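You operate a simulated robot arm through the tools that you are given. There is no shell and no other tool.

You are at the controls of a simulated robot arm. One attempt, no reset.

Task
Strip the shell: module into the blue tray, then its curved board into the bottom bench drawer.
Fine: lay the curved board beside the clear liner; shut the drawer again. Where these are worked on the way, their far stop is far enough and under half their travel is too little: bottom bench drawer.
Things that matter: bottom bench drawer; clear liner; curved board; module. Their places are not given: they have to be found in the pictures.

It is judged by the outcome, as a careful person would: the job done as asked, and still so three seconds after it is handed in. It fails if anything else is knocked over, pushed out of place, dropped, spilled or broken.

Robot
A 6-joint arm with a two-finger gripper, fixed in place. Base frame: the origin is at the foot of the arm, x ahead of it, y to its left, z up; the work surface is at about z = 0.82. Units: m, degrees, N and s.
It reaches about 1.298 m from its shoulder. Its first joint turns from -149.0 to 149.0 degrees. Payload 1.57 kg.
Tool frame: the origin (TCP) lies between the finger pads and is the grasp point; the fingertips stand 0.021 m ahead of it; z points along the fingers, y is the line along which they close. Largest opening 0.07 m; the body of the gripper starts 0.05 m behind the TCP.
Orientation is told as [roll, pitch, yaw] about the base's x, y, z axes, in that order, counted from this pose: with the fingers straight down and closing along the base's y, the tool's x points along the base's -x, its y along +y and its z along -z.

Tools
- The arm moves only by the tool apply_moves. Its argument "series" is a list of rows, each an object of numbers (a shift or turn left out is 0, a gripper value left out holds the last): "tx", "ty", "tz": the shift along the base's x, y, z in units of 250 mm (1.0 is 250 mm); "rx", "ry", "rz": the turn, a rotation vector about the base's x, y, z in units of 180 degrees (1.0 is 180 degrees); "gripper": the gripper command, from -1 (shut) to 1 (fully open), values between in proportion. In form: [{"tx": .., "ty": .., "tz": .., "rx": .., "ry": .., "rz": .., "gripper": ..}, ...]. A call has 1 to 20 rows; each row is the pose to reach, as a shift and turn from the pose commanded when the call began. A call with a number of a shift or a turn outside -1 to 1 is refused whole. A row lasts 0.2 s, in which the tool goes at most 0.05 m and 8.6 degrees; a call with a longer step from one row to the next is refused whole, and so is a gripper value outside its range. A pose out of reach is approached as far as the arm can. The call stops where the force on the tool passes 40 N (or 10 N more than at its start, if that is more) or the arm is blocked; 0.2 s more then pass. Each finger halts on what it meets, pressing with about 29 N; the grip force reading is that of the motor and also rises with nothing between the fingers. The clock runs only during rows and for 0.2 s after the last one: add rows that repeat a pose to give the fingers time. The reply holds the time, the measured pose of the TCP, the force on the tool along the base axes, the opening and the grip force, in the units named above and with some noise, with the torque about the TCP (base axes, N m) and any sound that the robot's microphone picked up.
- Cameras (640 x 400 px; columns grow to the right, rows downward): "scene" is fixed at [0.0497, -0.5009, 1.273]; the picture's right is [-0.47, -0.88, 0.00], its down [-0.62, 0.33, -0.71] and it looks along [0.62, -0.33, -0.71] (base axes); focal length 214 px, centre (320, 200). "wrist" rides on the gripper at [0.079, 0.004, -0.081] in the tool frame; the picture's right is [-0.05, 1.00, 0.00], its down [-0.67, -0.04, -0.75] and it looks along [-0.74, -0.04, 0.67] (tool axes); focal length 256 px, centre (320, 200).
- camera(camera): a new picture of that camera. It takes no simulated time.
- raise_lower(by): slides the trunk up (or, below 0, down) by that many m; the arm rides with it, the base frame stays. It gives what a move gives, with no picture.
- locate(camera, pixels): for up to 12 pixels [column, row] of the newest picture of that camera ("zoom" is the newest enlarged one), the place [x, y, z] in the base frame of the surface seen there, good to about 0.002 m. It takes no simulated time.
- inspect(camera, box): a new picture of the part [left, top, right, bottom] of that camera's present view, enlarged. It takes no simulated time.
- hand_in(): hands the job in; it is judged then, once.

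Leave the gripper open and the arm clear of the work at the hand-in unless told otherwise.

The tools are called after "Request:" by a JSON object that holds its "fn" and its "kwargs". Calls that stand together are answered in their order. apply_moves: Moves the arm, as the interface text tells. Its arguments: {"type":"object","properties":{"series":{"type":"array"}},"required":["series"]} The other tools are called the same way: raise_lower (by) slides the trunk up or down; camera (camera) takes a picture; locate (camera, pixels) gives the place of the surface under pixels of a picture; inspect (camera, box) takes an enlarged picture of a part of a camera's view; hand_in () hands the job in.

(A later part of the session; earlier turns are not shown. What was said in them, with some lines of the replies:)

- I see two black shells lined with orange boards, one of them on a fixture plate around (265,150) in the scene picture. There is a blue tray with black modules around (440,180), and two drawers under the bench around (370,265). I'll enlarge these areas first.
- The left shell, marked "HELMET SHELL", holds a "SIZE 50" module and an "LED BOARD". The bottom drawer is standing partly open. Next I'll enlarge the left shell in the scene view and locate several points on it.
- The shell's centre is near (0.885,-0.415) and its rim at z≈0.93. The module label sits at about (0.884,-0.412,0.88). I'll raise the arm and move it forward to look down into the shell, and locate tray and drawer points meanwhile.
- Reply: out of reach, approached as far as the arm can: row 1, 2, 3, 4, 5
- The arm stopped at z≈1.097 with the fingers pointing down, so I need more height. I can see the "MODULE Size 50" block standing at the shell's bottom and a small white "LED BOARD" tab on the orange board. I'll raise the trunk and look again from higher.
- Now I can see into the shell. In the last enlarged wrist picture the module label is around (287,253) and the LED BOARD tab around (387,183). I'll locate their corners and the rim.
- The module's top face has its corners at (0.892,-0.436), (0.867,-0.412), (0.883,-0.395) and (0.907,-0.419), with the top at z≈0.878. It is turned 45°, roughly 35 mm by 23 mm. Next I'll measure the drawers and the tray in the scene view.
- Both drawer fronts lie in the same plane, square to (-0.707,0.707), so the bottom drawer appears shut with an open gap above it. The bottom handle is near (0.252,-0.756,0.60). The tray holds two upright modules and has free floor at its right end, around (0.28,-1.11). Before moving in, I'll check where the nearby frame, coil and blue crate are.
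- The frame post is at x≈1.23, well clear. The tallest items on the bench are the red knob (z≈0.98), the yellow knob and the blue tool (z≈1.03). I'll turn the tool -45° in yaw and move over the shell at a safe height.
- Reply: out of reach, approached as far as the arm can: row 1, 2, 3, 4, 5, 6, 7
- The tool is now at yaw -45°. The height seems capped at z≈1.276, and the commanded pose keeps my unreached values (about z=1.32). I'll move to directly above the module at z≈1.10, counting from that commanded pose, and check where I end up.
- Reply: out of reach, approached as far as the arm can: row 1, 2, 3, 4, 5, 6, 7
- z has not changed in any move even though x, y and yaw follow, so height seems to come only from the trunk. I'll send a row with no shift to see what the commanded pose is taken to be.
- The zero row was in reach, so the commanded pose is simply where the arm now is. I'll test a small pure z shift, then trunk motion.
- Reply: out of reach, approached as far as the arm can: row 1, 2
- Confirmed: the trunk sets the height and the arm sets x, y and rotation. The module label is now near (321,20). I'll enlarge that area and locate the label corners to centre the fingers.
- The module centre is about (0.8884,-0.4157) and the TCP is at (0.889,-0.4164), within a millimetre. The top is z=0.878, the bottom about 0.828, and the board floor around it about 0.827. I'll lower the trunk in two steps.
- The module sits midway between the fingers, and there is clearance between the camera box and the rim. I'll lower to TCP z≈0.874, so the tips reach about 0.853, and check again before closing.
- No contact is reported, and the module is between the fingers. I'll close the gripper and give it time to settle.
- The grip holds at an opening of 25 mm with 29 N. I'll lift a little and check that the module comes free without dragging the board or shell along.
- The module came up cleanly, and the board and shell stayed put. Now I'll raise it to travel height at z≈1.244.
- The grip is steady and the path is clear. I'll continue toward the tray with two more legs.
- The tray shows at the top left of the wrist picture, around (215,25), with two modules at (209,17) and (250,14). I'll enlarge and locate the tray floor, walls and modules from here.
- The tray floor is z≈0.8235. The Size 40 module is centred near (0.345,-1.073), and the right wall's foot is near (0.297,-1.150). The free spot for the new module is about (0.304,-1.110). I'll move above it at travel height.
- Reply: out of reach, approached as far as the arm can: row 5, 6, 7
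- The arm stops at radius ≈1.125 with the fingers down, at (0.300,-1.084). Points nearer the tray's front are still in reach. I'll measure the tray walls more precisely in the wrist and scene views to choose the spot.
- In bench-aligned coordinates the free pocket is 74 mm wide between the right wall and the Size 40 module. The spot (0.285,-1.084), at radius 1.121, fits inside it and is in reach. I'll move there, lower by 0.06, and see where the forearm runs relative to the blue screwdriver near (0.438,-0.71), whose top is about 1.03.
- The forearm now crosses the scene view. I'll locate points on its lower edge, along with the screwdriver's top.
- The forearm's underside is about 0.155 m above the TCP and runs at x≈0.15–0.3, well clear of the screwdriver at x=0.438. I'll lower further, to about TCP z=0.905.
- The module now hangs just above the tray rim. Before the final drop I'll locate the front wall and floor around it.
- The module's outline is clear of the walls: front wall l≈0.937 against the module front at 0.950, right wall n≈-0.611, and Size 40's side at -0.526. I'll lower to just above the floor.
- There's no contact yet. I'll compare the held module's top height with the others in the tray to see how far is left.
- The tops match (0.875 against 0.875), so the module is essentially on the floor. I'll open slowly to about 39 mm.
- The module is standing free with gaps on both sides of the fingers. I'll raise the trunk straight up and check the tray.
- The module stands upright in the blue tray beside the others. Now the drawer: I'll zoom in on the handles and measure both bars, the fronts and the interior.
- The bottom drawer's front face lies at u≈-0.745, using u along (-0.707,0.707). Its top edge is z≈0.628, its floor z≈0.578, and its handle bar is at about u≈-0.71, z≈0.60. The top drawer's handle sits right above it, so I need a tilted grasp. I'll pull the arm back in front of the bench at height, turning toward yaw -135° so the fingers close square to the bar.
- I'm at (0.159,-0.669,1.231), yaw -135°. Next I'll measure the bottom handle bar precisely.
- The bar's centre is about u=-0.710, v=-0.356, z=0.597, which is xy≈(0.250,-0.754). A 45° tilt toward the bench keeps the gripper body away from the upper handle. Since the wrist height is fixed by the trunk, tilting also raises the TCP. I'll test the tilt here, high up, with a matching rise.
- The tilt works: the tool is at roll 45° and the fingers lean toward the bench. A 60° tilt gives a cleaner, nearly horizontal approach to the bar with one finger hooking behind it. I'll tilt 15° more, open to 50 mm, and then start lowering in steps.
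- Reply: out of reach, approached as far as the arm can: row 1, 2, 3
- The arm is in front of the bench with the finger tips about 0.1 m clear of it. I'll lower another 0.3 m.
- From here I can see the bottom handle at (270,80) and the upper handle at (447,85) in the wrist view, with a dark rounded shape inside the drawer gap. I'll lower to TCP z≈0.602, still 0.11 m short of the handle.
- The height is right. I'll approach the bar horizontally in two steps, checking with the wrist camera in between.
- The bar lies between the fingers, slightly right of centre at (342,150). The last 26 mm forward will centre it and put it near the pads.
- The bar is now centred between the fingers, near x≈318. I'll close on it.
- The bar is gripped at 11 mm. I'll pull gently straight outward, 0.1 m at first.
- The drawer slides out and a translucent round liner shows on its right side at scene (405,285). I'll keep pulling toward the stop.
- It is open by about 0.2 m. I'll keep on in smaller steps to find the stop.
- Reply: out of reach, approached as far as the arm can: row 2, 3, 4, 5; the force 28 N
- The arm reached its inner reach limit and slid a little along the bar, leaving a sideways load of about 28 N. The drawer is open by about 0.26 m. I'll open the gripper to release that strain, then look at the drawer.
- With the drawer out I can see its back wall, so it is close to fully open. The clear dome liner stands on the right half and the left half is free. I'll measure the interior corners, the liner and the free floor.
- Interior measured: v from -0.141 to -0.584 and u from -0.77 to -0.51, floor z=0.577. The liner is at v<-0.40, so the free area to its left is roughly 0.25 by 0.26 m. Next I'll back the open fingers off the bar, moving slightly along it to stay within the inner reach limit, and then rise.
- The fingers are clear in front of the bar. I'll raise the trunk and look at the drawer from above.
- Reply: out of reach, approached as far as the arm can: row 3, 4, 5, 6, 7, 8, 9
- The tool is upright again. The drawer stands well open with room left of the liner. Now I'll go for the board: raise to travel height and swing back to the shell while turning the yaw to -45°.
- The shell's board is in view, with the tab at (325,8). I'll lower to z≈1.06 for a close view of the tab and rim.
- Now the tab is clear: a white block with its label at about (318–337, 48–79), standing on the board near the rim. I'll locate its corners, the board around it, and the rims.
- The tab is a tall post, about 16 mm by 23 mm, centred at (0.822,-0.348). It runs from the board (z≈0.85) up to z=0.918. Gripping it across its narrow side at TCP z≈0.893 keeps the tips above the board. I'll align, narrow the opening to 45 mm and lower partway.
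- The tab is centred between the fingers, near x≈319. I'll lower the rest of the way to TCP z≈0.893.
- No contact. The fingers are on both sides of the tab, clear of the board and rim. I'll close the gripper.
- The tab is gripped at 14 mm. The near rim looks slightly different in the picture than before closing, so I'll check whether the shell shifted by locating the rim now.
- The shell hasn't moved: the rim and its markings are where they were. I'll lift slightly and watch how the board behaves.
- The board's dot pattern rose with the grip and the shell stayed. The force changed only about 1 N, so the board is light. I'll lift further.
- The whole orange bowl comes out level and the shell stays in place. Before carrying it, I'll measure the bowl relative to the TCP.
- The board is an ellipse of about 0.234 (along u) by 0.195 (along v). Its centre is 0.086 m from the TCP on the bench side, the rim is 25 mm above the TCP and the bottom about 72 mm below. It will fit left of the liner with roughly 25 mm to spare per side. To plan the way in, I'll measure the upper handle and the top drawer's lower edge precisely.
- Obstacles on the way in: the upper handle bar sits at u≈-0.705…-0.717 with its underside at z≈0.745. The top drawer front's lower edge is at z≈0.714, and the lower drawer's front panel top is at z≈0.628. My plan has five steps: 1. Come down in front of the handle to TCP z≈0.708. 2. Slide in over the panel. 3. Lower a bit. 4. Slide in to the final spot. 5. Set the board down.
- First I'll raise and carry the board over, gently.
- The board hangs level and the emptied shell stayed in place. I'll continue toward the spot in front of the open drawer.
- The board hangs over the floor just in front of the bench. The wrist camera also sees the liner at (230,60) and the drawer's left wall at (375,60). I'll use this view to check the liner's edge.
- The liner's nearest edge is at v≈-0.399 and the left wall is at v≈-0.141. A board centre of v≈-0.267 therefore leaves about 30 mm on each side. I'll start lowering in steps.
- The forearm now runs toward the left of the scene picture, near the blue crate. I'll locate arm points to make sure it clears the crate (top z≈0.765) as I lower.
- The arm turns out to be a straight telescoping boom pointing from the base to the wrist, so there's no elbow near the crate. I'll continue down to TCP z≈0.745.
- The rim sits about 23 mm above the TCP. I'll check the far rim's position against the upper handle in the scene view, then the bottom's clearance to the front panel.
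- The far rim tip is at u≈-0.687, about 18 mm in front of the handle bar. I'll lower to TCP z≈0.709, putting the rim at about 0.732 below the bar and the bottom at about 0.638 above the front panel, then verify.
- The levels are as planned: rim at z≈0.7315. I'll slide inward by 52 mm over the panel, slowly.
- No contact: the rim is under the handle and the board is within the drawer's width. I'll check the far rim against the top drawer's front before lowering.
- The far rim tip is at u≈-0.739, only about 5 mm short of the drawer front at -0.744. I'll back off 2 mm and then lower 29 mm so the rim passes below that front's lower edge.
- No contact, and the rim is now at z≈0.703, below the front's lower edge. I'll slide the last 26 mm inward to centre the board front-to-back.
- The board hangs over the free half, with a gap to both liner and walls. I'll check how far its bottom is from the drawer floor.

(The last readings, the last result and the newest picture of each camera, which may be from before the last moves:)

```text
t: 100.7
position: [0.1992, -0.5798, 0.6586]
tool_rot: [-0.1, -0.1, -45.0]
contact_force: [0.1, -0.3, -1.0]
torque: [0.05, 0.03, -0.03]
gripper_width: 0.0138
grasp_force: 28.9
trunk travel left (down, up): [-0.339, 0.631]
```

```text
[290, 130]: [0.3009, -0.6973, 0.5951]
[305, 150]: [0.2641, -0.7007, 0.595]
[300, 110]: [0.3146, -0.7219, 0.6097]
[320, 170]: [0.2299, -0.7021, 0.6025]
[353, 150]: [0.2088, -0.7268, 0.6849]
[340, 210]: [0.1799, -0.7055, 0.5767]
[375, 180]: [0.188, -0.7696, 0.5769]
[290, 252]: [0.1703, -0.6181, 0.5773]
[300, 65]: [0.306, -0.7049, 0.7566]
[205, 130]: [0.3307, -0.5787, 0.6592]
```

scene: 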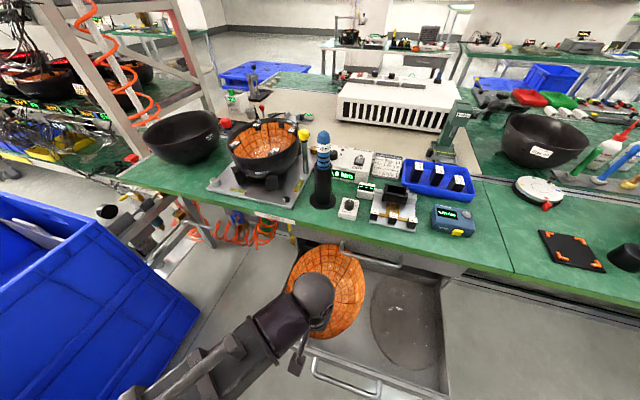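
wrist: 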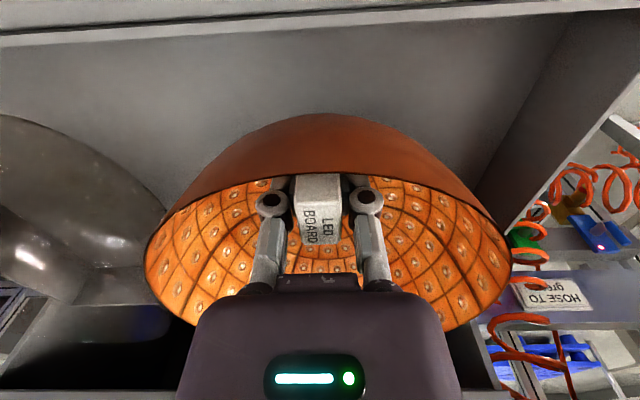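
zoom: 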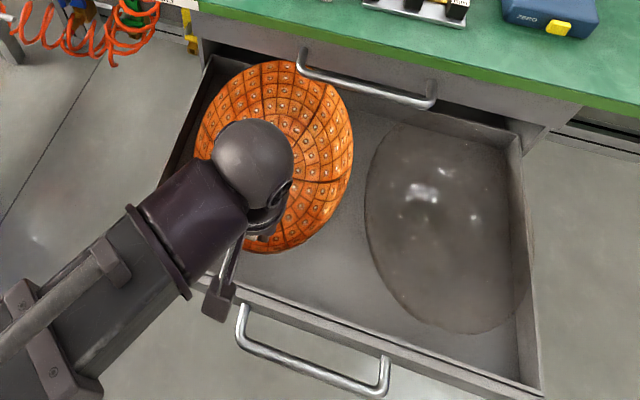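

There's about 10 mm to go, and the gap to the liner is about 33 mm. I'll lower in small increments and watch the force.

Request:
{"fn": "raise_lower", "kwargs": {"by": -0.007}}

Request:
{"fn": "raise_lower", "kwargs": {"by": -0.002}}

Request:
{"fn": "raise_lower", "kwargs": {"by": -0.001}}

```text
t: 101.3
position: [0.1998, -0.5796, 0.6505]
tool_rot: [-0.2, 0.0, -45.0]
contact_force: [0.1, 0.6, -1.3]
torque: [0.04, 0.01, 0.02]
gripper_width: 0.0139
grasp_force: 29.5
trunk travel left (down, up): [-0.332, 0.638]
```

```text
t: 101.8
position: [0.199, -0.5811, 0.65]
tool_rot: [-0.1, 0.0, -45.0]
contact_force: [-0.8, 1.8, -0.1]
torque: [0.0, 0.06, 0.0]
gripper_width: 0.0137
grasp_force: 29.3
trunk travel left (down, up): [-0.33, 0.64]
```

```text
t: 102.3
position: [0.1997, -0.5794, 0.6481]
tool_rot: [-0.2, 0.0, -45.0]
contact_force: [0.4, -0.8, -1.5]
torque: [0.04, 0.04, -0.04]
gripper_width: 0.0139
grasp_force: 29.1
trunk travel left (down, up): [-0.329, 0.641]
```

The weight is still on the gripper (about -1 N). A few more millimetres, one at a time.

Request:
{"fn": "raise_lower", "kwargs": {"by": -0.001}}

Request:
{"fn": "raise_lower", "kwargs": {"by": -0.001}}

Request:
{"fn": "camera", "kwargs": {"camera": "scene"}}

Request:
{"fn": "locate", "kwargs": {"camera": "scene", "pixels": [[336, 285], [338, 290], [342, 292], [345, 285], [340, 280], [335, 295], [365, 288], [370, 300]]}}

```text
t: 102.8
position: [0.2006, -0.5809, 0.6467]
tool_rot: [-0.3, -0.1, -45.0]
contact_force: [-0.5, 0.5, -0.7]
torque: [0.0, 0.05, 0.02]
gripper_width: 0.0139
grasp_force: 28.9
trunk travel left (down, up): [-0.328, 0.642]
```

```text
t: 103.3
position: [0.2003, -0.5807, 0.6461]
tool_rot: [-0.2, -0.1, -44.9]
contact_force: [0.3, 0.3, -1.3]
torque: [0.01, 0.02, 0.0]
gripper_width: 0.0139
grasp_force: 28.9
trunk travel left (down, up): [-0.327, 0.643]
```

```text
taken
```

scene: 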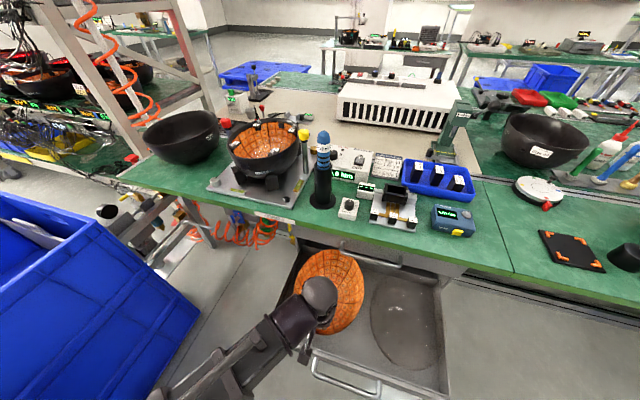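

```text
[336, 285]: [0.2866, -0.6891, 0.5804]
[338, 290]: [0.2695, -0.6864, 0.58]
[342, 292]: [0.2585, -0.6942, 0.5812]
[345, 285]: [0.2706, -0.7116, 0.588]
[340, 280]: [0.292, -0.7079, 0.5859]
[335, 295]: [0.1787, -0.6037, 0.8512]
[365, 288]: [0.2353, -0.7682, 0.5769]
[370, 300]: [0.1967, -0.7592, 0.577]
```

The inner bottom is at z≈0.580 over a floor at 0.577, and the torque has dropped to almost nothing, so the board is touching or nearly so. One more millimetre.

Request:
{"fn": "raise_lower", "kwargs": {"by": -0.001}}

Request:
{"fn": "raise_lower", "kwargs": {"by": -0.001}}

Request:
{"fn": "locate", "kwargs": {"camera": "scene", "pixels": [[336, 286], [338, 290], [342, 292]]}}

```text
t: 103.8
position: [0.1989, -0.581, 0.6456]
tool_rot: [-0.1, -0.2, -45.0]
contact_force: [-0.8, 0.0, 5.7]
torque: [-0.53, -0.56, -0.07]
gripper_width: 0.0136
grasp_force: 28.6
trunk travel left (down, up): [-0.326, 0.644]
```

```text
t: 104.3
position: [0.199, -0.5795, 0.6438]
tool_rot: [-0.2, 0.0, -45.0]
contact_force: [-1.9, 0.1, 10.4]
torque: [-0.45, -0.41, -0.08]
gripper_width: 0.0145
grasp_force: 29.4
trunk travel left (down, up): [-0.325, 0.645]
```

```text
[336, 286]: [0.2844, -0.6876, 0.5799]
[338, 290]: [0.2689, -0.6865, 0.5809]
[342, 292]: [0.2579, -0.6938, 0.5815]
```

Contact: 10 N upward, so the board is on the floor. I'll relieve the pressure by a millimetre and then open the gripper slowly.

Request:
{"fn": "raise_lower", "kwargs": {"by": 0.0015}}

Request:
{"fn": "apply_moves", "kwargs": {"series": [{"gripper": -0.6}, {"gripper": -0.45}, {"gripper": -0.3}, {"gripper": -0.1}, {"gripper": 0.1}, {"gripper": 0.25}, {"gripper": 0.25}]}}

Request:
{"fn": "camera", "kwargs": {"camera": "wrist"}}

Request:
{"fn": "inspect", "kwargs": {"camera": "scene", "box": [270, 220, 430, 400]}}

```text
t: 104.8
position: [0.2004, -0.5815, 0.6443]
tool_rot: [-0.2, 0.0, -45.0]
contact_force: [0.4, 0.7, -1.3]
torque: [0.04, 0.04, 0.02]
gripper_width: 0.0139
grasp_force: 28.7
trunk travel left (down, up): [-0.327, 0.643]
```

```text
t: 106.4
position: [0.1995, -0.5806, 0.6448]
tool_rot: [-0.3, -0.2, -45.0]
contact_force: [0.3, -0.1, 0.0]
torque: [-0.01, 0.0, -0.03]
gripper_width: 0.0436
grasp_force: 0.1
trunk travel left (down, up): [-0.327, 0.643]
```

```text
taken
```

wrist: 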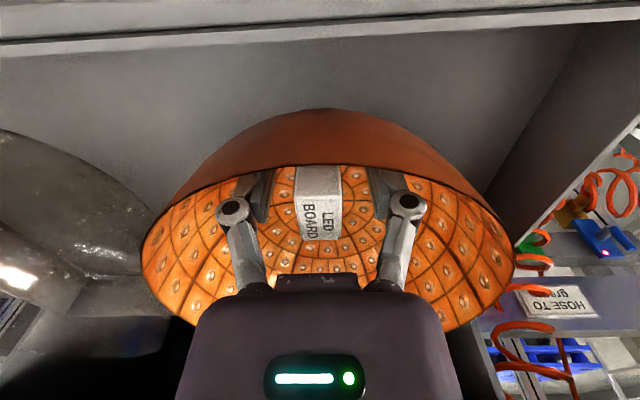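

```text
2.22 times, centred on (350, 310) of scene
```

zoom: 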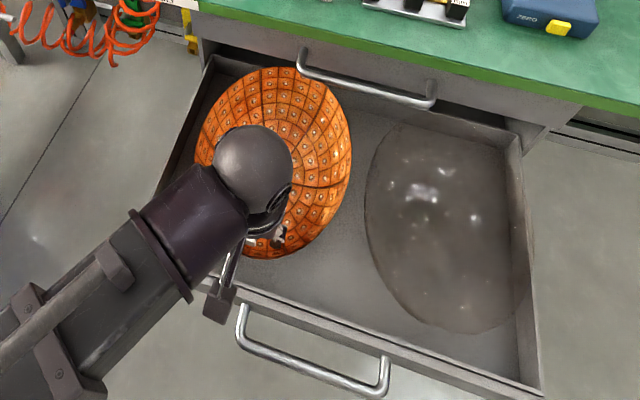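

The board is released and sits on the drawer floor. I'll raise straight up, checking that it stays.

Request:
{"fn": "raise_lower", "kwargs": {"by": 0.06}}

Request:
{"fn": "camera", "kwargs": {"camera": "wrist"}}

Request:
{"fn": "raise_lower", "kwargs": {"by": 0.3}}

Request:
{"fn": "camera", "kwargs": {"camera": "scene"}}

Request:
{"fn": "camera", "kwargs": {"camera": "wrist"}}

```text
t: 107.4
position: [0.1999, -0.579, 0.7057]
tool_rot: [-0.2, 0.0, -45.1]
contact_force: [0.0, 0.4, 0.3]
torque: [-0.02, 0.02, -0.02]
gripper_width: 0.0438
grasp_force: 0.0
trunk travel left (down, up): [-0.387, 0.583]
```

```text
taken
```

wrist: 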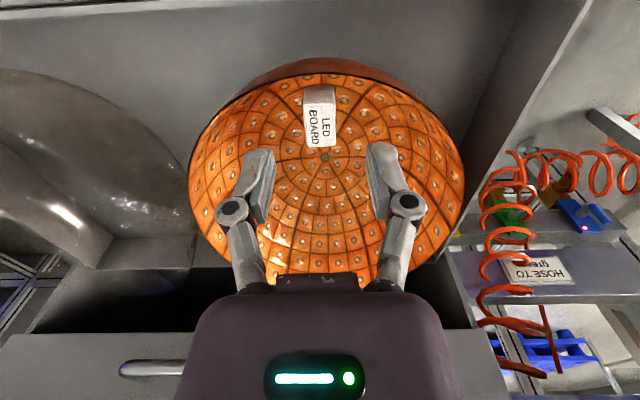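

```text
t: 110.4
position: [0.199, -0.5793, 1.0047]
tool_rot: [-0.2, -0.1, -45.0]
contact_force: [-0.6, -0.4, 0.0]
torque: [0.0, 0.01, -0.02]
gripper_width: 0.0438
grasp_force: 0.1
trunk travel left (down, up): [-0.687, 0.283]
```

```text
taken
```

scene: 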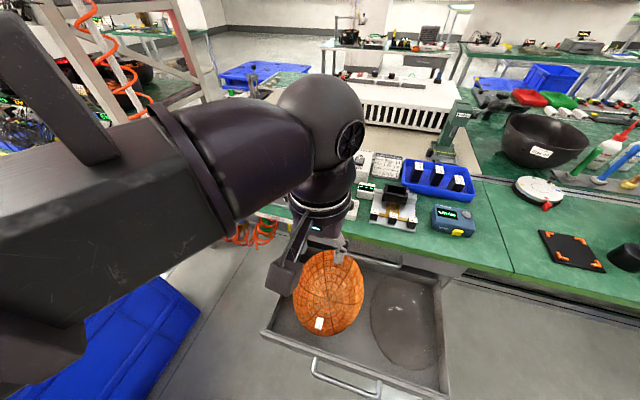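

```text
taken
```

wrist: 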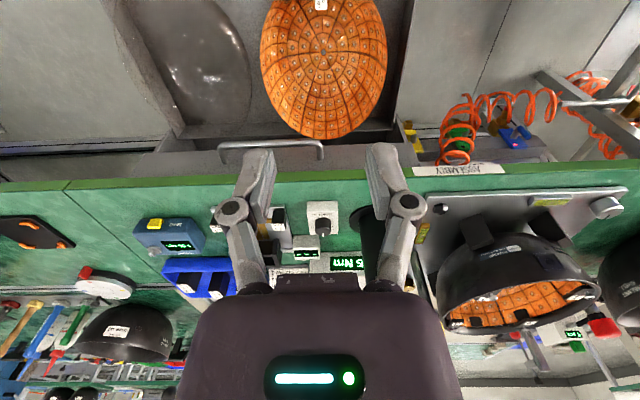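

The board stands in the drawer beside the liner with a clear gap. Now to shut the drawer, I'll push its front with closed fingertips, tilted toward the bench, at v≈-0.49. That is right of the handle post, within reach, and clear of everything. First I'll move there at height and close the fingers.

Request:
{"fn": "apply_moves", "kwargs": {"series": [{"tx": -0.16, "ty": -0.044, "gripper": 0.0}, {"tx": -0.33, "ty": -0.088, "gripper": -0.5}, {"tx": -0.5, "ty": -0.132, "gripper": -1}, {"tx": -0.67, "ty": -0.176, "gripper": -1}, {"tx": -0.84, "ty": -0.22, "gripper": -1}, {"tx": -0.988, "ty": -0.264, "gripper": -1}, {"tx": -0.988, "ty": -0.264, "gripper": -1}]}}

Request:
{"fn": "camera", "kwargs": {"camera": "scene"}}

Request:
{"fn": "inspect", "kwargs": {"camera": "scene", "box": [250, 225, 460, 400]}}

Request:
{"fn": "locate", "kwargs": {"camera": "zoom", "pixels": [[90, 225], [540, 370], [520, 360], [215, 240], [205, 100], [290, 70], [310, 200], [320, 150], [230, 75], [220, 130]]}}

```text
t: 112.0
position: [-0.0485, -0.645, 1.0053]
tool_rot: [-0.1, -0.1, -45.1]
contact_force: [0.7, -0.4, -0.6]
torque: [-0.03, -0.01, 0.0]
gripper_width: 0.0
grasp_force: 28.7
trunk travel left (down, up): [-0.687, 0.283]
```

```text
taken
```

scene: 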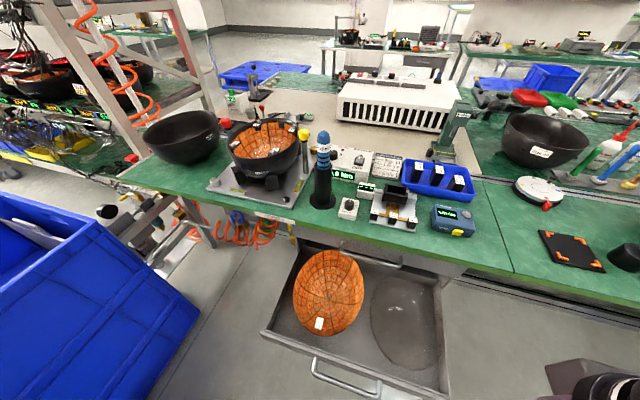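

```text
2.29 times, centred on (355, 312) of scene
```

zoom: 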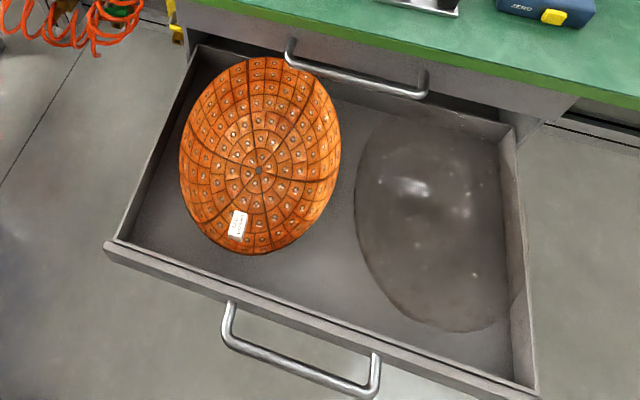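

```text
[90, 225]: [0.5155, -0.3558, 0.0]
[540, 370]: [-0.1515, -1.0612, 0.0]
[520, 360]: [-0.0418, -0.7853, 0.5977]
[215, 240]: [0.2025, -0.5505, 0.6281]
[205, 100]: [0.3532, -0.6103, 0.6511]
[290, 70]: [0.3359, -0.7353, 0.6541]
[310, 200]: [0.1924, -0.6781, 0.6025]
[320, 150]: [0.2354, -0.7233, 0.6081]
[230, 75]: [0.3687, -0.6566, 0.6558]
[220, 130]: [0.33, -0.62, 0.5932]
```

The board rests beside the liner, level and well inside the drawer. I'll tilt the tool 60° toward the bench here at height, with the matching rise.

Request:
{"fn": "apply_moves", "kwargs": {"series": [{"rx": -0.0295, "ry": -0.0295, "tz": 0.0063, "gripper": -1}, {"rx": -0.0589, "ry": -0.0589, "tz": 0.025, "gripper": -1}, {"rx": -0.0884, "ry": -0.0884, "tz": 0.0557, "gripper": -1}, {"rx": -0.1178, "ry": -0.1178, "tz": 0.098, "gripper": -1}, {"rx": -0.1473, "ry": -0.1473, "tz": 0.151, "gripper": -1}, {"rx": -0.1768, "ry": -0.1768, "tz": 0.2144, "gripper": -1}, {"rx": -0.2063, "ry": -0.2063, "tz": 0.2864, "gripper": -1}, {"rx": -0.2357, "ry": -0.2357, "tz": 0.366, "gripper": -1}, {"rx": -0.2357, "ry": -0.2357, "tz": 0.366, "gripper": -1}]}}

Request:
{"fn": "camera", "kwargs": {"camera": "wrist"}}

Request:
{"fn": "camera", "kwargs": {"camera": "scene"}}

```text
t: 114.0
position: [-0.0459, -0.6476, 1.0978]
tool_rot: [-0.3, -60.2, -45.1]
contact_force: [1.2, 0.2, 0.8]
torque: [0.0, 0.0, -0.04]
gripper_width: 0.0001
grasp_force: 28.6
trunk travel left (down, up): [-0.687, 0.283]
```

```text
taken
```

wrist: 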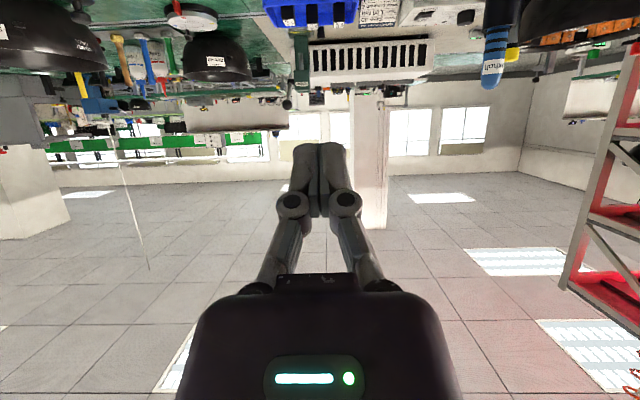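

```text
taken
```

scene: 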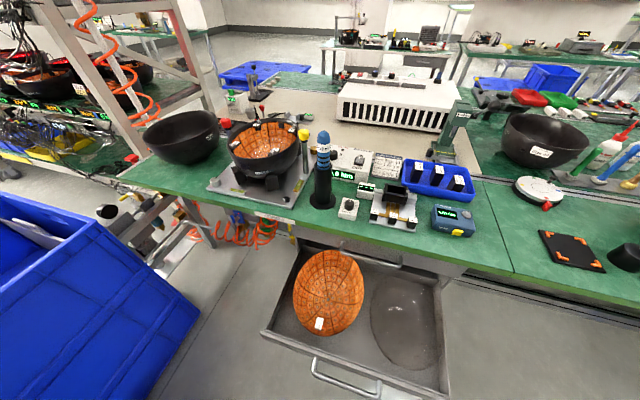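

The tilt is reached. The tip is about 38 mm in front of the drawer's front plane and right of the handle. I'll lower toward push height in two steps.

Request:
{"fn": "raise_lower", "kwargs": {"by": -0.35}}

Request:
{"fn": "camera", "kwargs": {"camera": "wrist"}}

Request:
{"fn": "camera", "kwargs": {"camera": "scene"}}

```text
t: 117.5
position: [-0.0452, -0.647, 0.7499]
tool_rot: [-0.2, -60.1, -45.0]
contact_force: [0.6, 0.2, -0.3]
torque: [-0.01, 0.02, -0.03]
gripper_width: 0.0001
grasp_force: 28.5
trunk travel left (down, up): [-0.337, 0.633]
```

```text
taken
```

wrist: 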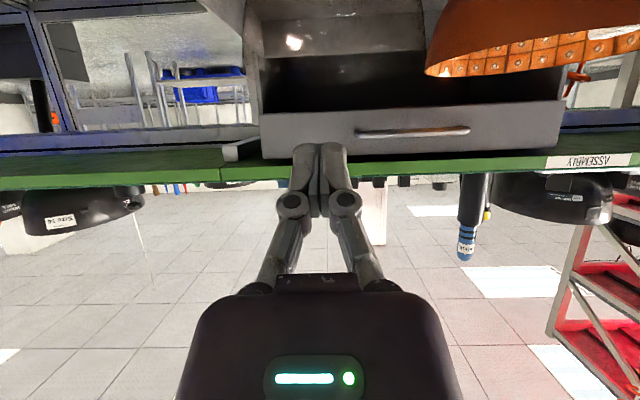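

```text
taken
```

scene: 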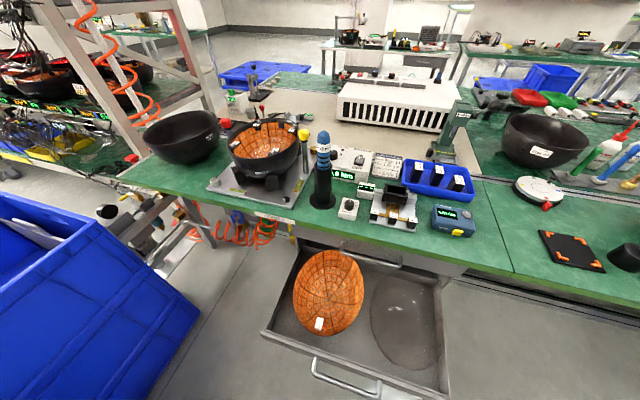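

The wrist view, which is upside down, shows the liner at top left, the board at top right, and the cabinet opening. I'll lower to push height z≈0.611.

Request:
{"fn": "raise_lower", "kwargs": {"by": -0.139}}

Request:
{"fn": "camera", "kwargs": {"camera": "wrist"}}

Request:
{"fn": "camera", "kwargs": {"camera": "scene"}}

Request:
{"fn": "locate", "kwargs": {"camera": "wrist", "pixels": [[320, 60], [320, 100], [320, 130], [200, 100], [450, 100], [320, 20]]}}

```text
t: 119.1
position: [-0.0463, -0.6481, 0.61]
tool_rot: [-0.2, -60.1, -45.0]
contact_force: [0.5, -0.2, -0.1]
torque: [0.0, 0.0, 0.01]
gripper_width: 0.0001
grasp_force: 28.7
trunk travel left (down, up): [-0.198, 0.772]
```

```text
taken
```

wrist: 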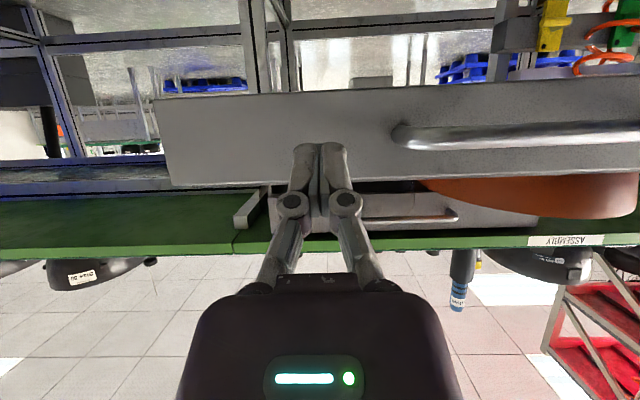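

```text
taken
```

scene: 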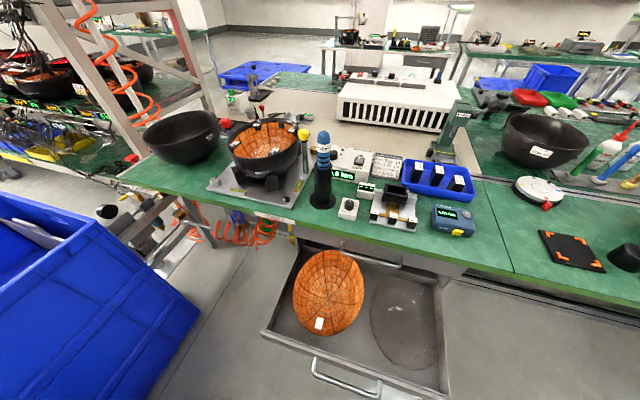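

```text
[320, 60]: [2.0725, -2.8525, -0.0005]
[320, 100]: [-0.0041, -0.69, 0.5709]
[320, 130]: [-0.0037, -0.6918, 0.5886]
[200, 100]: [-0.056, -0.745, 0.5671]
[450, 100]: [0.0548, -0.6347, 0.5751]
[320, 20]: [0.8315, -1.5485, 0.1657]
```

The fingertips face the drawer's front, just right of the handle. The front is at u≈-0.485 and the tips are about 38 mm away. I'll push slowly, first 0.1 m.

Request:
{"fn": "apply_moves", "kwargs": {"series": [{"tx": 0.03, "ty": -0.03, "gripper": -1}, {"tx": 0.06, "ty": -0.06, "gripper": -1}, {"tx": 0.09, "ty": -0.09, "gripper": -1}, {"tx": 0.115, "ty": -0.115, "gripper": -1}, {"tx": 0.14, "ty": -0.14, "gripper": -1}, {"tx": 0.17, "ty": -0.17, "gripper": -1}, {"tx": 0.2, "ty": -0.2, "gripper": -1}, {"tx": 0.23, "ty": -0.23, "gripper": -1}, {"tx": 0.26, "ty": -0.26, "gripper": -1}, {"tx": 0.283, "ty": -0.283, "gripper": -1}]}}

Request:
{"fn": "camera", "kwargs": {"camera": "scene"}}

Request:
{"fn": "camera", "kwargs": {"camera": "wrist"}}

```text
t: 121.3
position: [0.0239, -0.7186, 0.609]
tool_rot: [-0.3, -60.0, -45.1]
contact_force: [0.0, 0.0, 0.3]
torque: [0.0, -0.02, 0.03]
gripper_width: 0.0001
grasp_force: 28.3
trunk travel left (down, up): [-0.198, 0.772]
```

```text
taken
```

scene: 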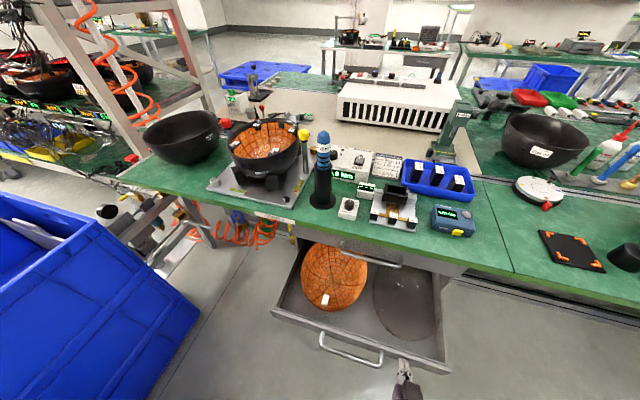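

```text
taken
```

wrist: 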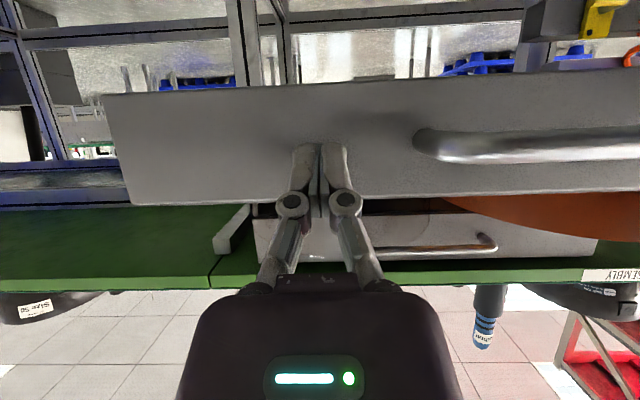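

The drawer slides in smoothly, and the board and liner ride along under the upper drawer. I'll push another 0.1 m.

Request:
{"fn": "apply_moves", "kwargs": {"series": [{"tx": 0.025, "ty": -0.025, "gripper": -1}, {"tx": 0.055, "ty": -0.055, "gripper": -1}, {"tx": 0.085, "ty": -0.085, "gripper": -1}, {"tx": 0.115, "ty": -0.115, "gripper": -1}, {"tx": 0.145, "ty": -0.145, "gripper": -1}, {"tx": 0.175, "ty": -0.175, "gripper": -1}, {"tx": 0.205, "ty": -0.205, "gripper": -1}, {"tx": 0.235, "ty": -0.235, "gripper": -1}, {"tx": 0.262, "ty": -0.262, "gripper": -1}, {"tx": 0.283, "ty": -0.283, "gripper": -1}]}}

Request:
{"fn": "camera", "kwargs": {"camera": "scene"}}

Request:
{"fn": "camera", "kwargs": {"camera": "wrist"}}

```text
t: 123.5
position: [0.095, -0.7898, 0.6092]
tool_rot: [-0.2, -60.0, -45.0]
contact_force: [-0.4, 0.0, 0.8]
torque: [-0.02, 0.01, -0.01]
gripper_width: 0.0
grasp_force: 28.6
trunk travel left (down, up): [-0.198, 0.772]
```

```text
taken
```

scene: 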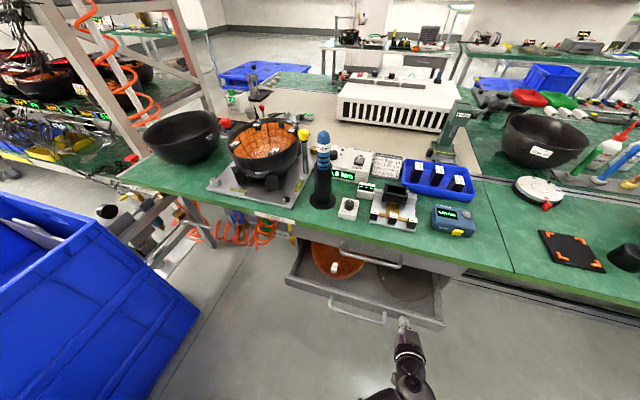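

```text
taken
```

wrist: 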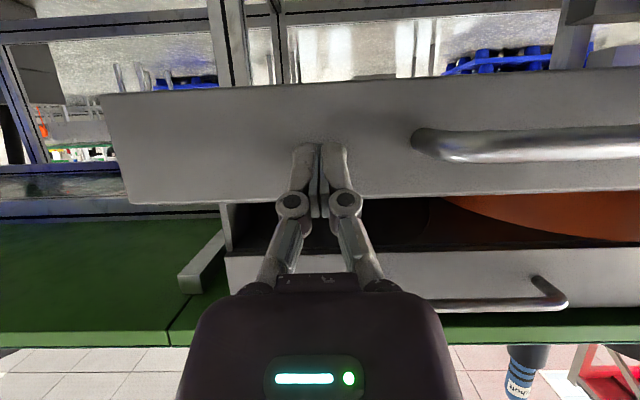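

The front is now at u≈-0.648, with about 97 mm left. I'll push 80 mm more and then finish slowly.

Request:
{"fn": "apply_moves", "kwargs": {"series": [{"tx": 0.025, "ty": -0.025, "gripper": -1}, {"tx": 0.055, "ty": -0.055, "gripper": -1}, {"tx": 0.085, "ty": -0.085, "gripper": -1}, {"tx": 0.115, "ty": -0.115, "gripper": -1}, {"tx": 0.145, "ty": -0.145, "gripper": -1}, {"tx": 0.175, "ty": -0.175, "gripper": -1}, {"tx": 0.2, "ty": -0.2, "gripper": -1}, {"tx": 0.22, "ty": -0.22, "gripper": -1}, {"tx": 0.23, "ty": -0.23, "gripper": -1}]}}

Request:
{"fn": "camera", "kwargs": {"camera": "scene"}}

Request:
{"fn": "camera", "kwargs": {"camera": "wrist"}}

```text
t: 125.5
position: [0.1533, -0.8474, 0.6093]
tool_rot: [-0.2, -60.1, -45.0]
contact_force: [-0.6, 1.6, -0.4]
torque: [0.02, 0.0, 0.0]
gripper_width: 0.0002
grasp_force: 28.3
trunk travel left (down, up): [-0.198, 0.772]
```

```text
taken
```

scene: 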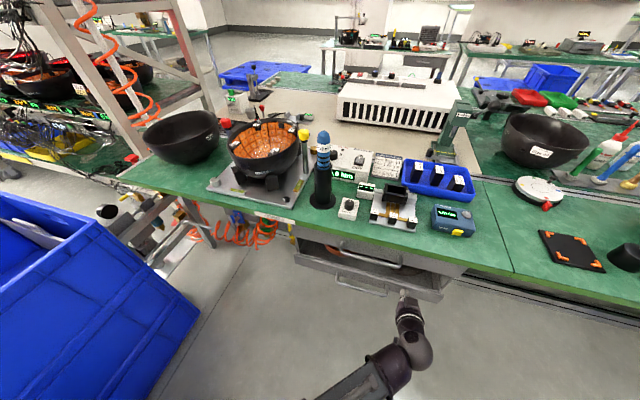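

```text
taken
```

wrist: 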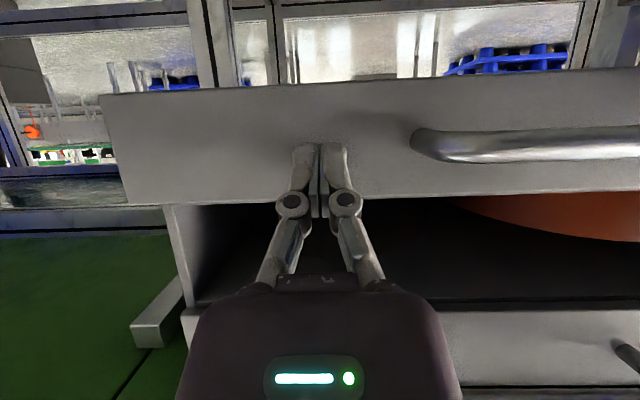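

Nearly shut. I'll measure the front's present position against its original -0.745.

Request:
{"fn": "locate", "kwargs": {"camera": "wrist", "pixels": [[250, 130], [200, 130], [380, 120], [250, 160]]}}

Request:
{"fn": "locate", "kwargs": {"camera": "scene", "pixels": [[340, 275], [430, 295], [310, 265], [380, 285]]}}

```text
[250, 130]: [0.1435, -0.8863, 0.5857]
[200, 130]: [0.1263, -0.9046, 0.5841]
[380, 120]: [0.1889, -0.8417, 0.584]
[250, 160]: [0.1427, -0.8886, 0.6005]
```

```text
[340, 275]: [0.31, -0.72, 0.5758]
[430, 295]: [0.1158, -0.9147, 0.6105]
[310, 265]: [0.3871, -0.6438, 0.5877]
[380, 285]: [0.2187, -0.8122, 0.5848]
```

The front is at u≈-0.7287 and was originally at -0.745, so 16 mm remain. I'll push slowly until it stops.

Request:
{"fn": "apply_moves", "kwargs": {"series": [{"tx": 0.0113, "ty": -0.0113, "gripper": -1}, {"tx": 0.0226, "ty": -0.0226, "gripper": -1}, {"tx": 0.034, "ty": -0.034, "gripper": -1}, {"tx": 0.042, "ty": -0.042, "gripper": -1}, {"tx": 0.047, "ty": -0.047, "gripper": -1}]}}

Request:
{"fn": "camera", "kwargs": {"camera": "wrist"}}

Request:
{"fn": "locate", "kwargs": {"camera": "wrist", "pixels": [[250, 130], [200, 130], [380, 120], [250, 160]]}}

```text
t: 126.7
position: [0.1639, -0.8587, 0.6098]
tool_rot: [-0.3, -60.1, -45.0]
contact_force: [-6.2, 4.0, -1.1]
torque: [0.03, 0.03, 0.01]
gripper_width: 0.0061
grasp_force: 28.9
trunk travel left (down, up): [-0.198, 0.772]
```

```text
taken
```

wrist: 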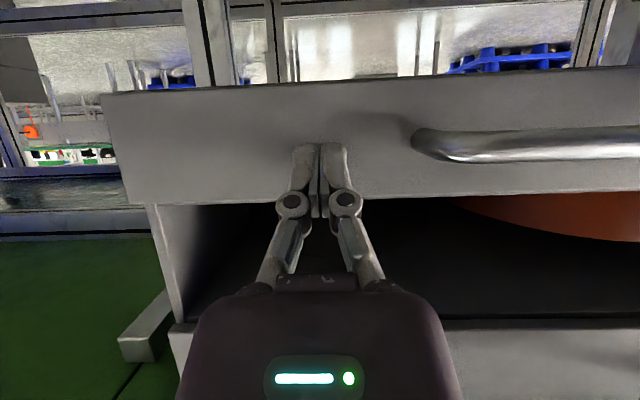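

```text
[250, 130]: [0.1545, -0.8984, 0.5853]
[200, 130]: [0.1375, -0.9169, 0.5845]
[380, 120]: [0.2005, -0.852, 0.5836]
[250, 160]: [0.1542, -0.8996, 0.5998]
```

The front is back at u≈-0.745, flush as it was at the start, and the force is rising (about 7 N). A final 2 mm press will confirm it is at the stop.

Request:
{"fn": "apply_moves", "kwargs": {"series": [{"tx": 0.003, "ty": -0.003, "gripper": -1}, {"tx": 0.006, "ty": -0.006, "gripper": -1}]}}

Request:
{"fn": "camera", "kwargs": {"camera": "wrist"}}

Request:
{"fn": "locate", "kwargs": {"camera": "wrist", "pixels": [[250, 130], [200, 130], [380, 120]]}}

```text
t: 127.3
position: [0.1637, -0.8585, 0.6089]
tool_rot: [-0.3, -60.0, -45.0]
contact_force: [-19.5, 17.5, -4.6]
torque: [0.12, 0.17, 0.04]
gripper_width: 0.0061
grasp_force: 28.9
trunk travel left (down, up): [-0.198, 0.772]
```

```text
taken
```

wrist: 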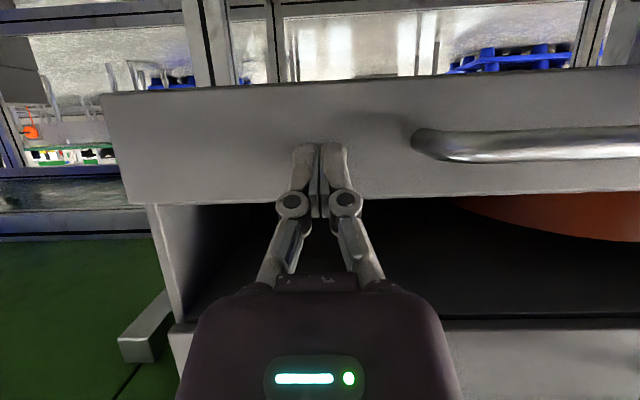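

```text
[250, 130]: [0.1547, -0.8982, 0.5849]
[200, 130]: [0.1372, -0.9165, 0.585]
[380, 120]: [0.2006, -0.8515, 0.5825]
```

The force rises to about 26 N with no movement, so the drawer is fully shut. I'll back straight off 0.2 m, then look.

Request:
{"fn": "apply_moves", "kwargs": {"series": [{"tx": -0.02, "ty": 0.02, "gripper": -1}, {"tx": -0.08, "ty": 0.08, "gripper": -1}, {"tx": -0.18, "ty": 0.18, "gripper": -1}, {"tx": -0.28, "ty": 0.28, "gripper": -1}, {"tx": -0.38, "ty": 0.38, "gripper": -1}, {"tx": -0.48, "ty": 0.48, "gripper": -1}, {"tx": -0.566, "ty": 0.566, "gripper": -1}, {"tx": -0.566, "ty": 0.566, "gripper": -1}]}}

Request:
{"fn": "camera", "kwargs": {"camera": "wrist"}}

Request:
{"fn": "camera", "kwargs": {"camera": "scene"}}

Request:
{"fn": "inspect", "kwargs": {"camera": "scene", "box": [280, 220, 480, 320]}}

```text
t: 129.1
position: [0.0239, -0.7169, 0.6094]
tool_rot: [-0.1, -60.0, -45.0]
contact_force: [0.1, 0.3, 0.0]
torque: [0.0, 0.0, 0.01]
gripper_width: 0.0
grasp_force: 28.7
trunk travel left (down, up): [-0.198, 0.772]
```

```text
taken
```

wrist: 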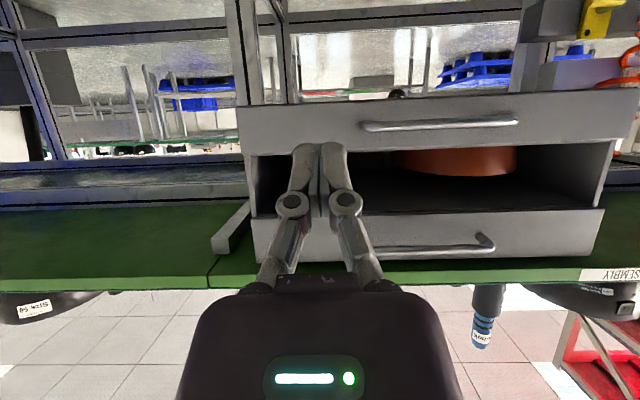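

```text
taken
```

scene: 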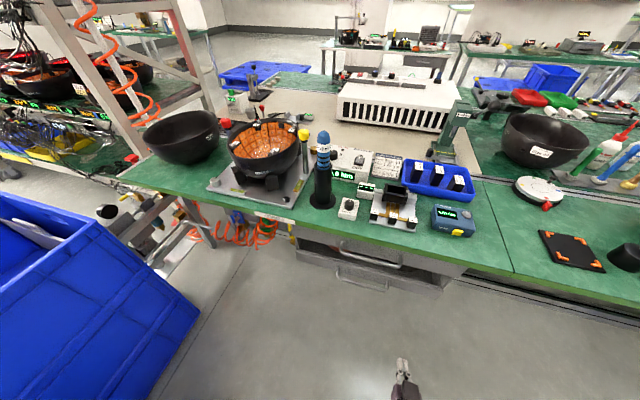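

```text
3.20 times, centred on (380, 270) of scene
```

zoom: 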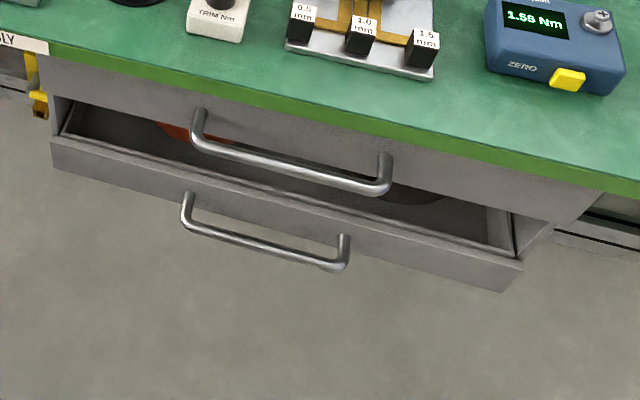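

The drawer is shut and flush. Through the gap, the orange board shows on the left and the liner on the right. I'll raise the arm, bring the tool upright, open the gripper and retreat to a clear place.

Request:
{"fn": "raise_lower", "kwargs": {"by": 0.5}}

Request:
{"fn": "apply_moves", "kwargs": {"series": [{"rx": 0.0295, "ry": 0.0295, "tz": -0.08, "gripper": -0.5}, {"rx": 0.0589, "ry": 0.0589, "tz": -0.152, "gripper": 0.0}, {"rx": 0.0884, "ry": 0.0884, "tz": -0.215, "gripper": 0.5}, {"rx": 0.1178, "ry": 0.1178, "tz": -0.268, "gripper": 1}, {"rx": 0.1473, "ry": 0.1473, "tz": -0.31, "gripper": 1}, {"rx": 0.1768, "ry": 0.1768, "tz": -0.341, "gripper": 1}, {"rx": 0.2063, "ry": 0.2063, "tz": -0.36, "gripper": 1}, {"rx": 0.2357, "ry": 0.2357, "tz": -0.366, "gripper": 1}, {"rx": 0.2357, "ry": 0.2357, "tz": -0.366, "gripper": 1}]}}

Request:
{"fn": "apply_moves", "kwargs": {"series": [{"tx": 0.1, "ty": 0.12, "gripper": 1}, {"tx": 0.2, "ty": 0.24, "gripper": 1}, {"tx": 0.3, "ty": 0.36, "gripper": 1}, {"tx": 0.4, "ty": 0.48, "gripper": 1}, {"tx": 0.5, "ty": 0.6, "gripper": 1}, {"tx": 0.6, "ty": 0.72, "gripper": 1}, {"tx": 0.7, "ty": 0.8, "gripper": 1}, {"tx": 0.7, "ty": 0.8, "gripper": 1}]}}

Request:
{"fn": "camera", "kwargs": {"camera": "scene"}}

Request:
{"fn": "camera", "kwargs": {"camera": "wrist"}}

```text
refused: 0.5 is not a number from -0.4 to 0.4
```

```text
t: 131.1
position: [0.0255, -0.7184, 0.5154]
tool_rot: [-0.2, 0.0, -45.0]
contact_force: [0.0, 0.8, -0.6]
torque: [-0.01, -0.02, -0.04]
gripper_width: 0.07
grasp_force: 0.0
trunk travel left (down, up): [-0.198, 0.772]
```

```text
t: 132.9
position: [0.1992, -0.5175, 0.5161]
tool_rot: [-0.2, 0.0, -45.0]
contact_force: [0.3, 0.1, -0.2]
torque: [0.0, 0.0, 0.0]
gripper_width: 0.0699
grasp_force: 0.0
trunk travel left (down, up): [-0.198, 0.772]
```

```text
taken
```

scene: 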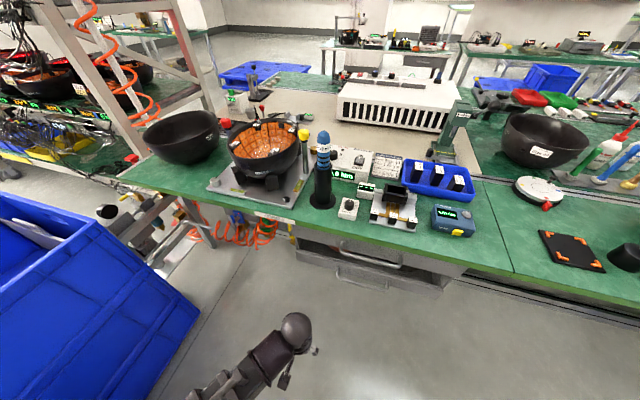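

```text
taken
```

wrist: 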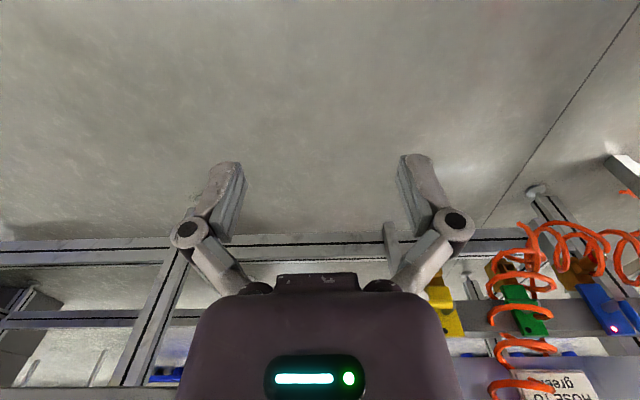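

The 0.5 m raise was refused because the limit is 0.4 m, so the moves after it ran low down. They ran in open space in front of the bench with no contact. I'll raise the trunk now in two allowed steps.

Request:
{"fn": "raise_lower", "kwargs": {"by": 0.4}}

Request:
{"fn": "raise_lower", "kwargs": {"by": 0.25}}

Request:
{"fn": "camera", "kwargs": {"camera": "scene"}}

Request:
{"fn": "camera", "kwargs": {"camera": "wrist"}}

Request:
{"fn": "inspect", "kwargs": {"camera": "scene", "box": [280, 130, 500, 310]}}

Request:
{"fn": "inspect", "kwargs": {"camera": "scene", "box": [110, 80, 330, 220]}}

```text
t: 136.8
position: [0.1997, -0.5181, 0.9177]
tool_rot: [-0.2, -0.1, -45.0]
contact_force: [0.0, -0.2, -1.0]
torque: [-0.01, 0.0, -0.02]
gripper_width: 0.0701
grasp_force: 0.1
trunk travel left (down, up): [-0.598, 0.372]
```

```text
t: 139.3
position: [0.1988, -0.5184, 1.1669]
tool_rot: [-0.2, -0.1, -45.0]
contact_force: [0.1, 0.3, -0.3]
torque: [0.0, -0.01, -0.03]
gripper_width: 0.07
grasp_force: 0.0
trunk travel left (down, up): [-0.848, 0.122]
```

```text
taken
```

scene: 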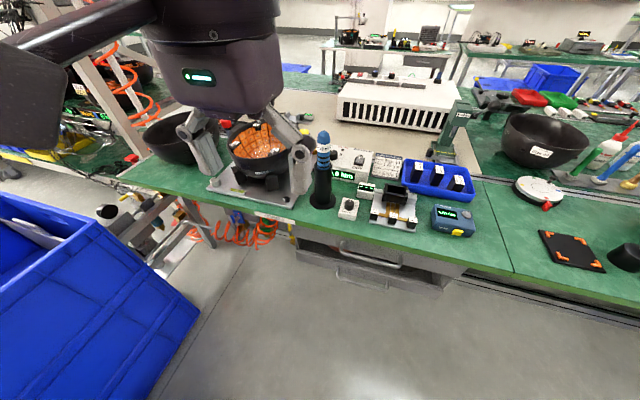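

```text
taken
```

wrist: 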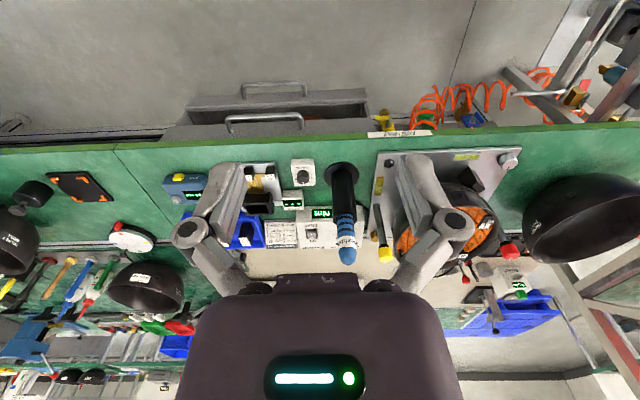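

```text
2.22 times, centred on (390, 220) of scene
```

zoom: 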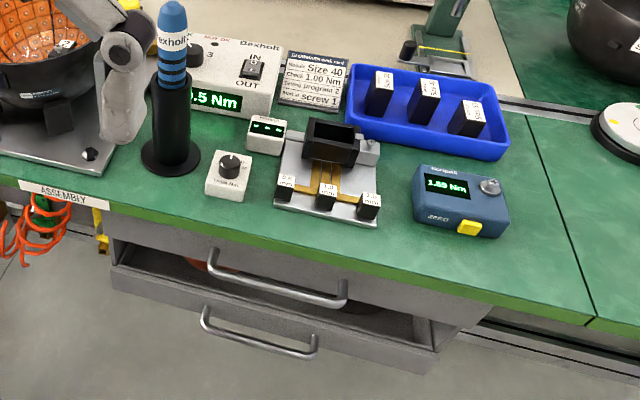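

```text
2.86 times, centred on (220, 150) of scene
```

zoom: 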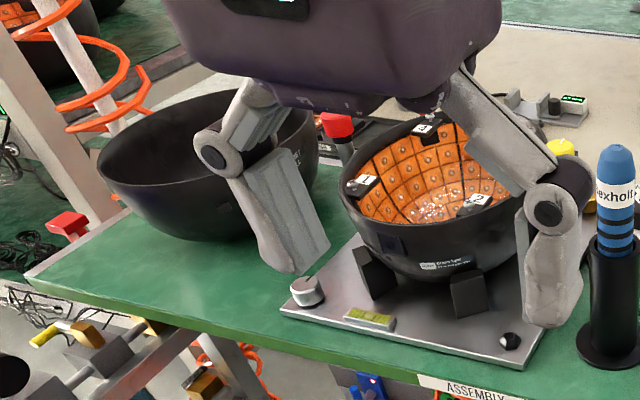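

Everything stands as it should: the module is in the tray, the shell is empty and in place, the drawer is shut, and the gripper is open in free space. One last check on the drawer front with the same pixels as at the start.

Request:
{"fn": "locate", "kwargs": {"camera": "scene", "pixels": [[430, 290], [303, 255], [360, 284], [345, 280], [370, 258], [340, 240]]}}

```text
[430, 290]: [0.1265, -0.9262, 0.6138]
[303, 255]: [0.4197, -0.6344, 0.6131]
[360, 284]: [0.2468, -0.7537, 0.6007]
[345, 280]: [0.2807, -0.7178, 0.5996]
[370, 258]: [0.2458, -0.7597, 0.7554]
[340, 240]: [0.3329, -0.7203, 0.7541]
```

The drawer front and both handles are within a millimetre of where they began, so the drawer is fully shut. The module is in the blue tray, the board is in the drawer beside the liner, the gripper is open and the arm is clear. I'm handing in.

Request:
{"fn": "hand_in", "kwargs": {}}

```text
The job is handed in.
```

The shell is stripped, and I've handed the job in; no verdict came back with the hand-in.

- **Module:** the Size 50 module stands upright in the blue tray, beside the Size 30 and Size 40 ones.
- **Curved board:** it sits in the bottom bench drawer, to the left of the clear liner, with a gap of about 30 mm between them.
- **Drawer:** I pulled it out about 0.26 m, which brought its back wall into view. The arm ran out of reach before I felt the far stop. It is now shut, with the front within about a millimetre of where it started.
- **Everything else:** the shell and the other things on the bench look undisturbed in the last pictures. The gripper is open and the arm is clear, in front of the bench.

At the end of the pull the arm slid a little along the drawer handle and pressed sideways with about 28 N. I released the grip straight away, and neither the drawer nor the liner looked disturbed.

After the drawer was shut, one trunk raise was refused for being over the limit, so two moves ran low down. They were in open space, and no contact was read.
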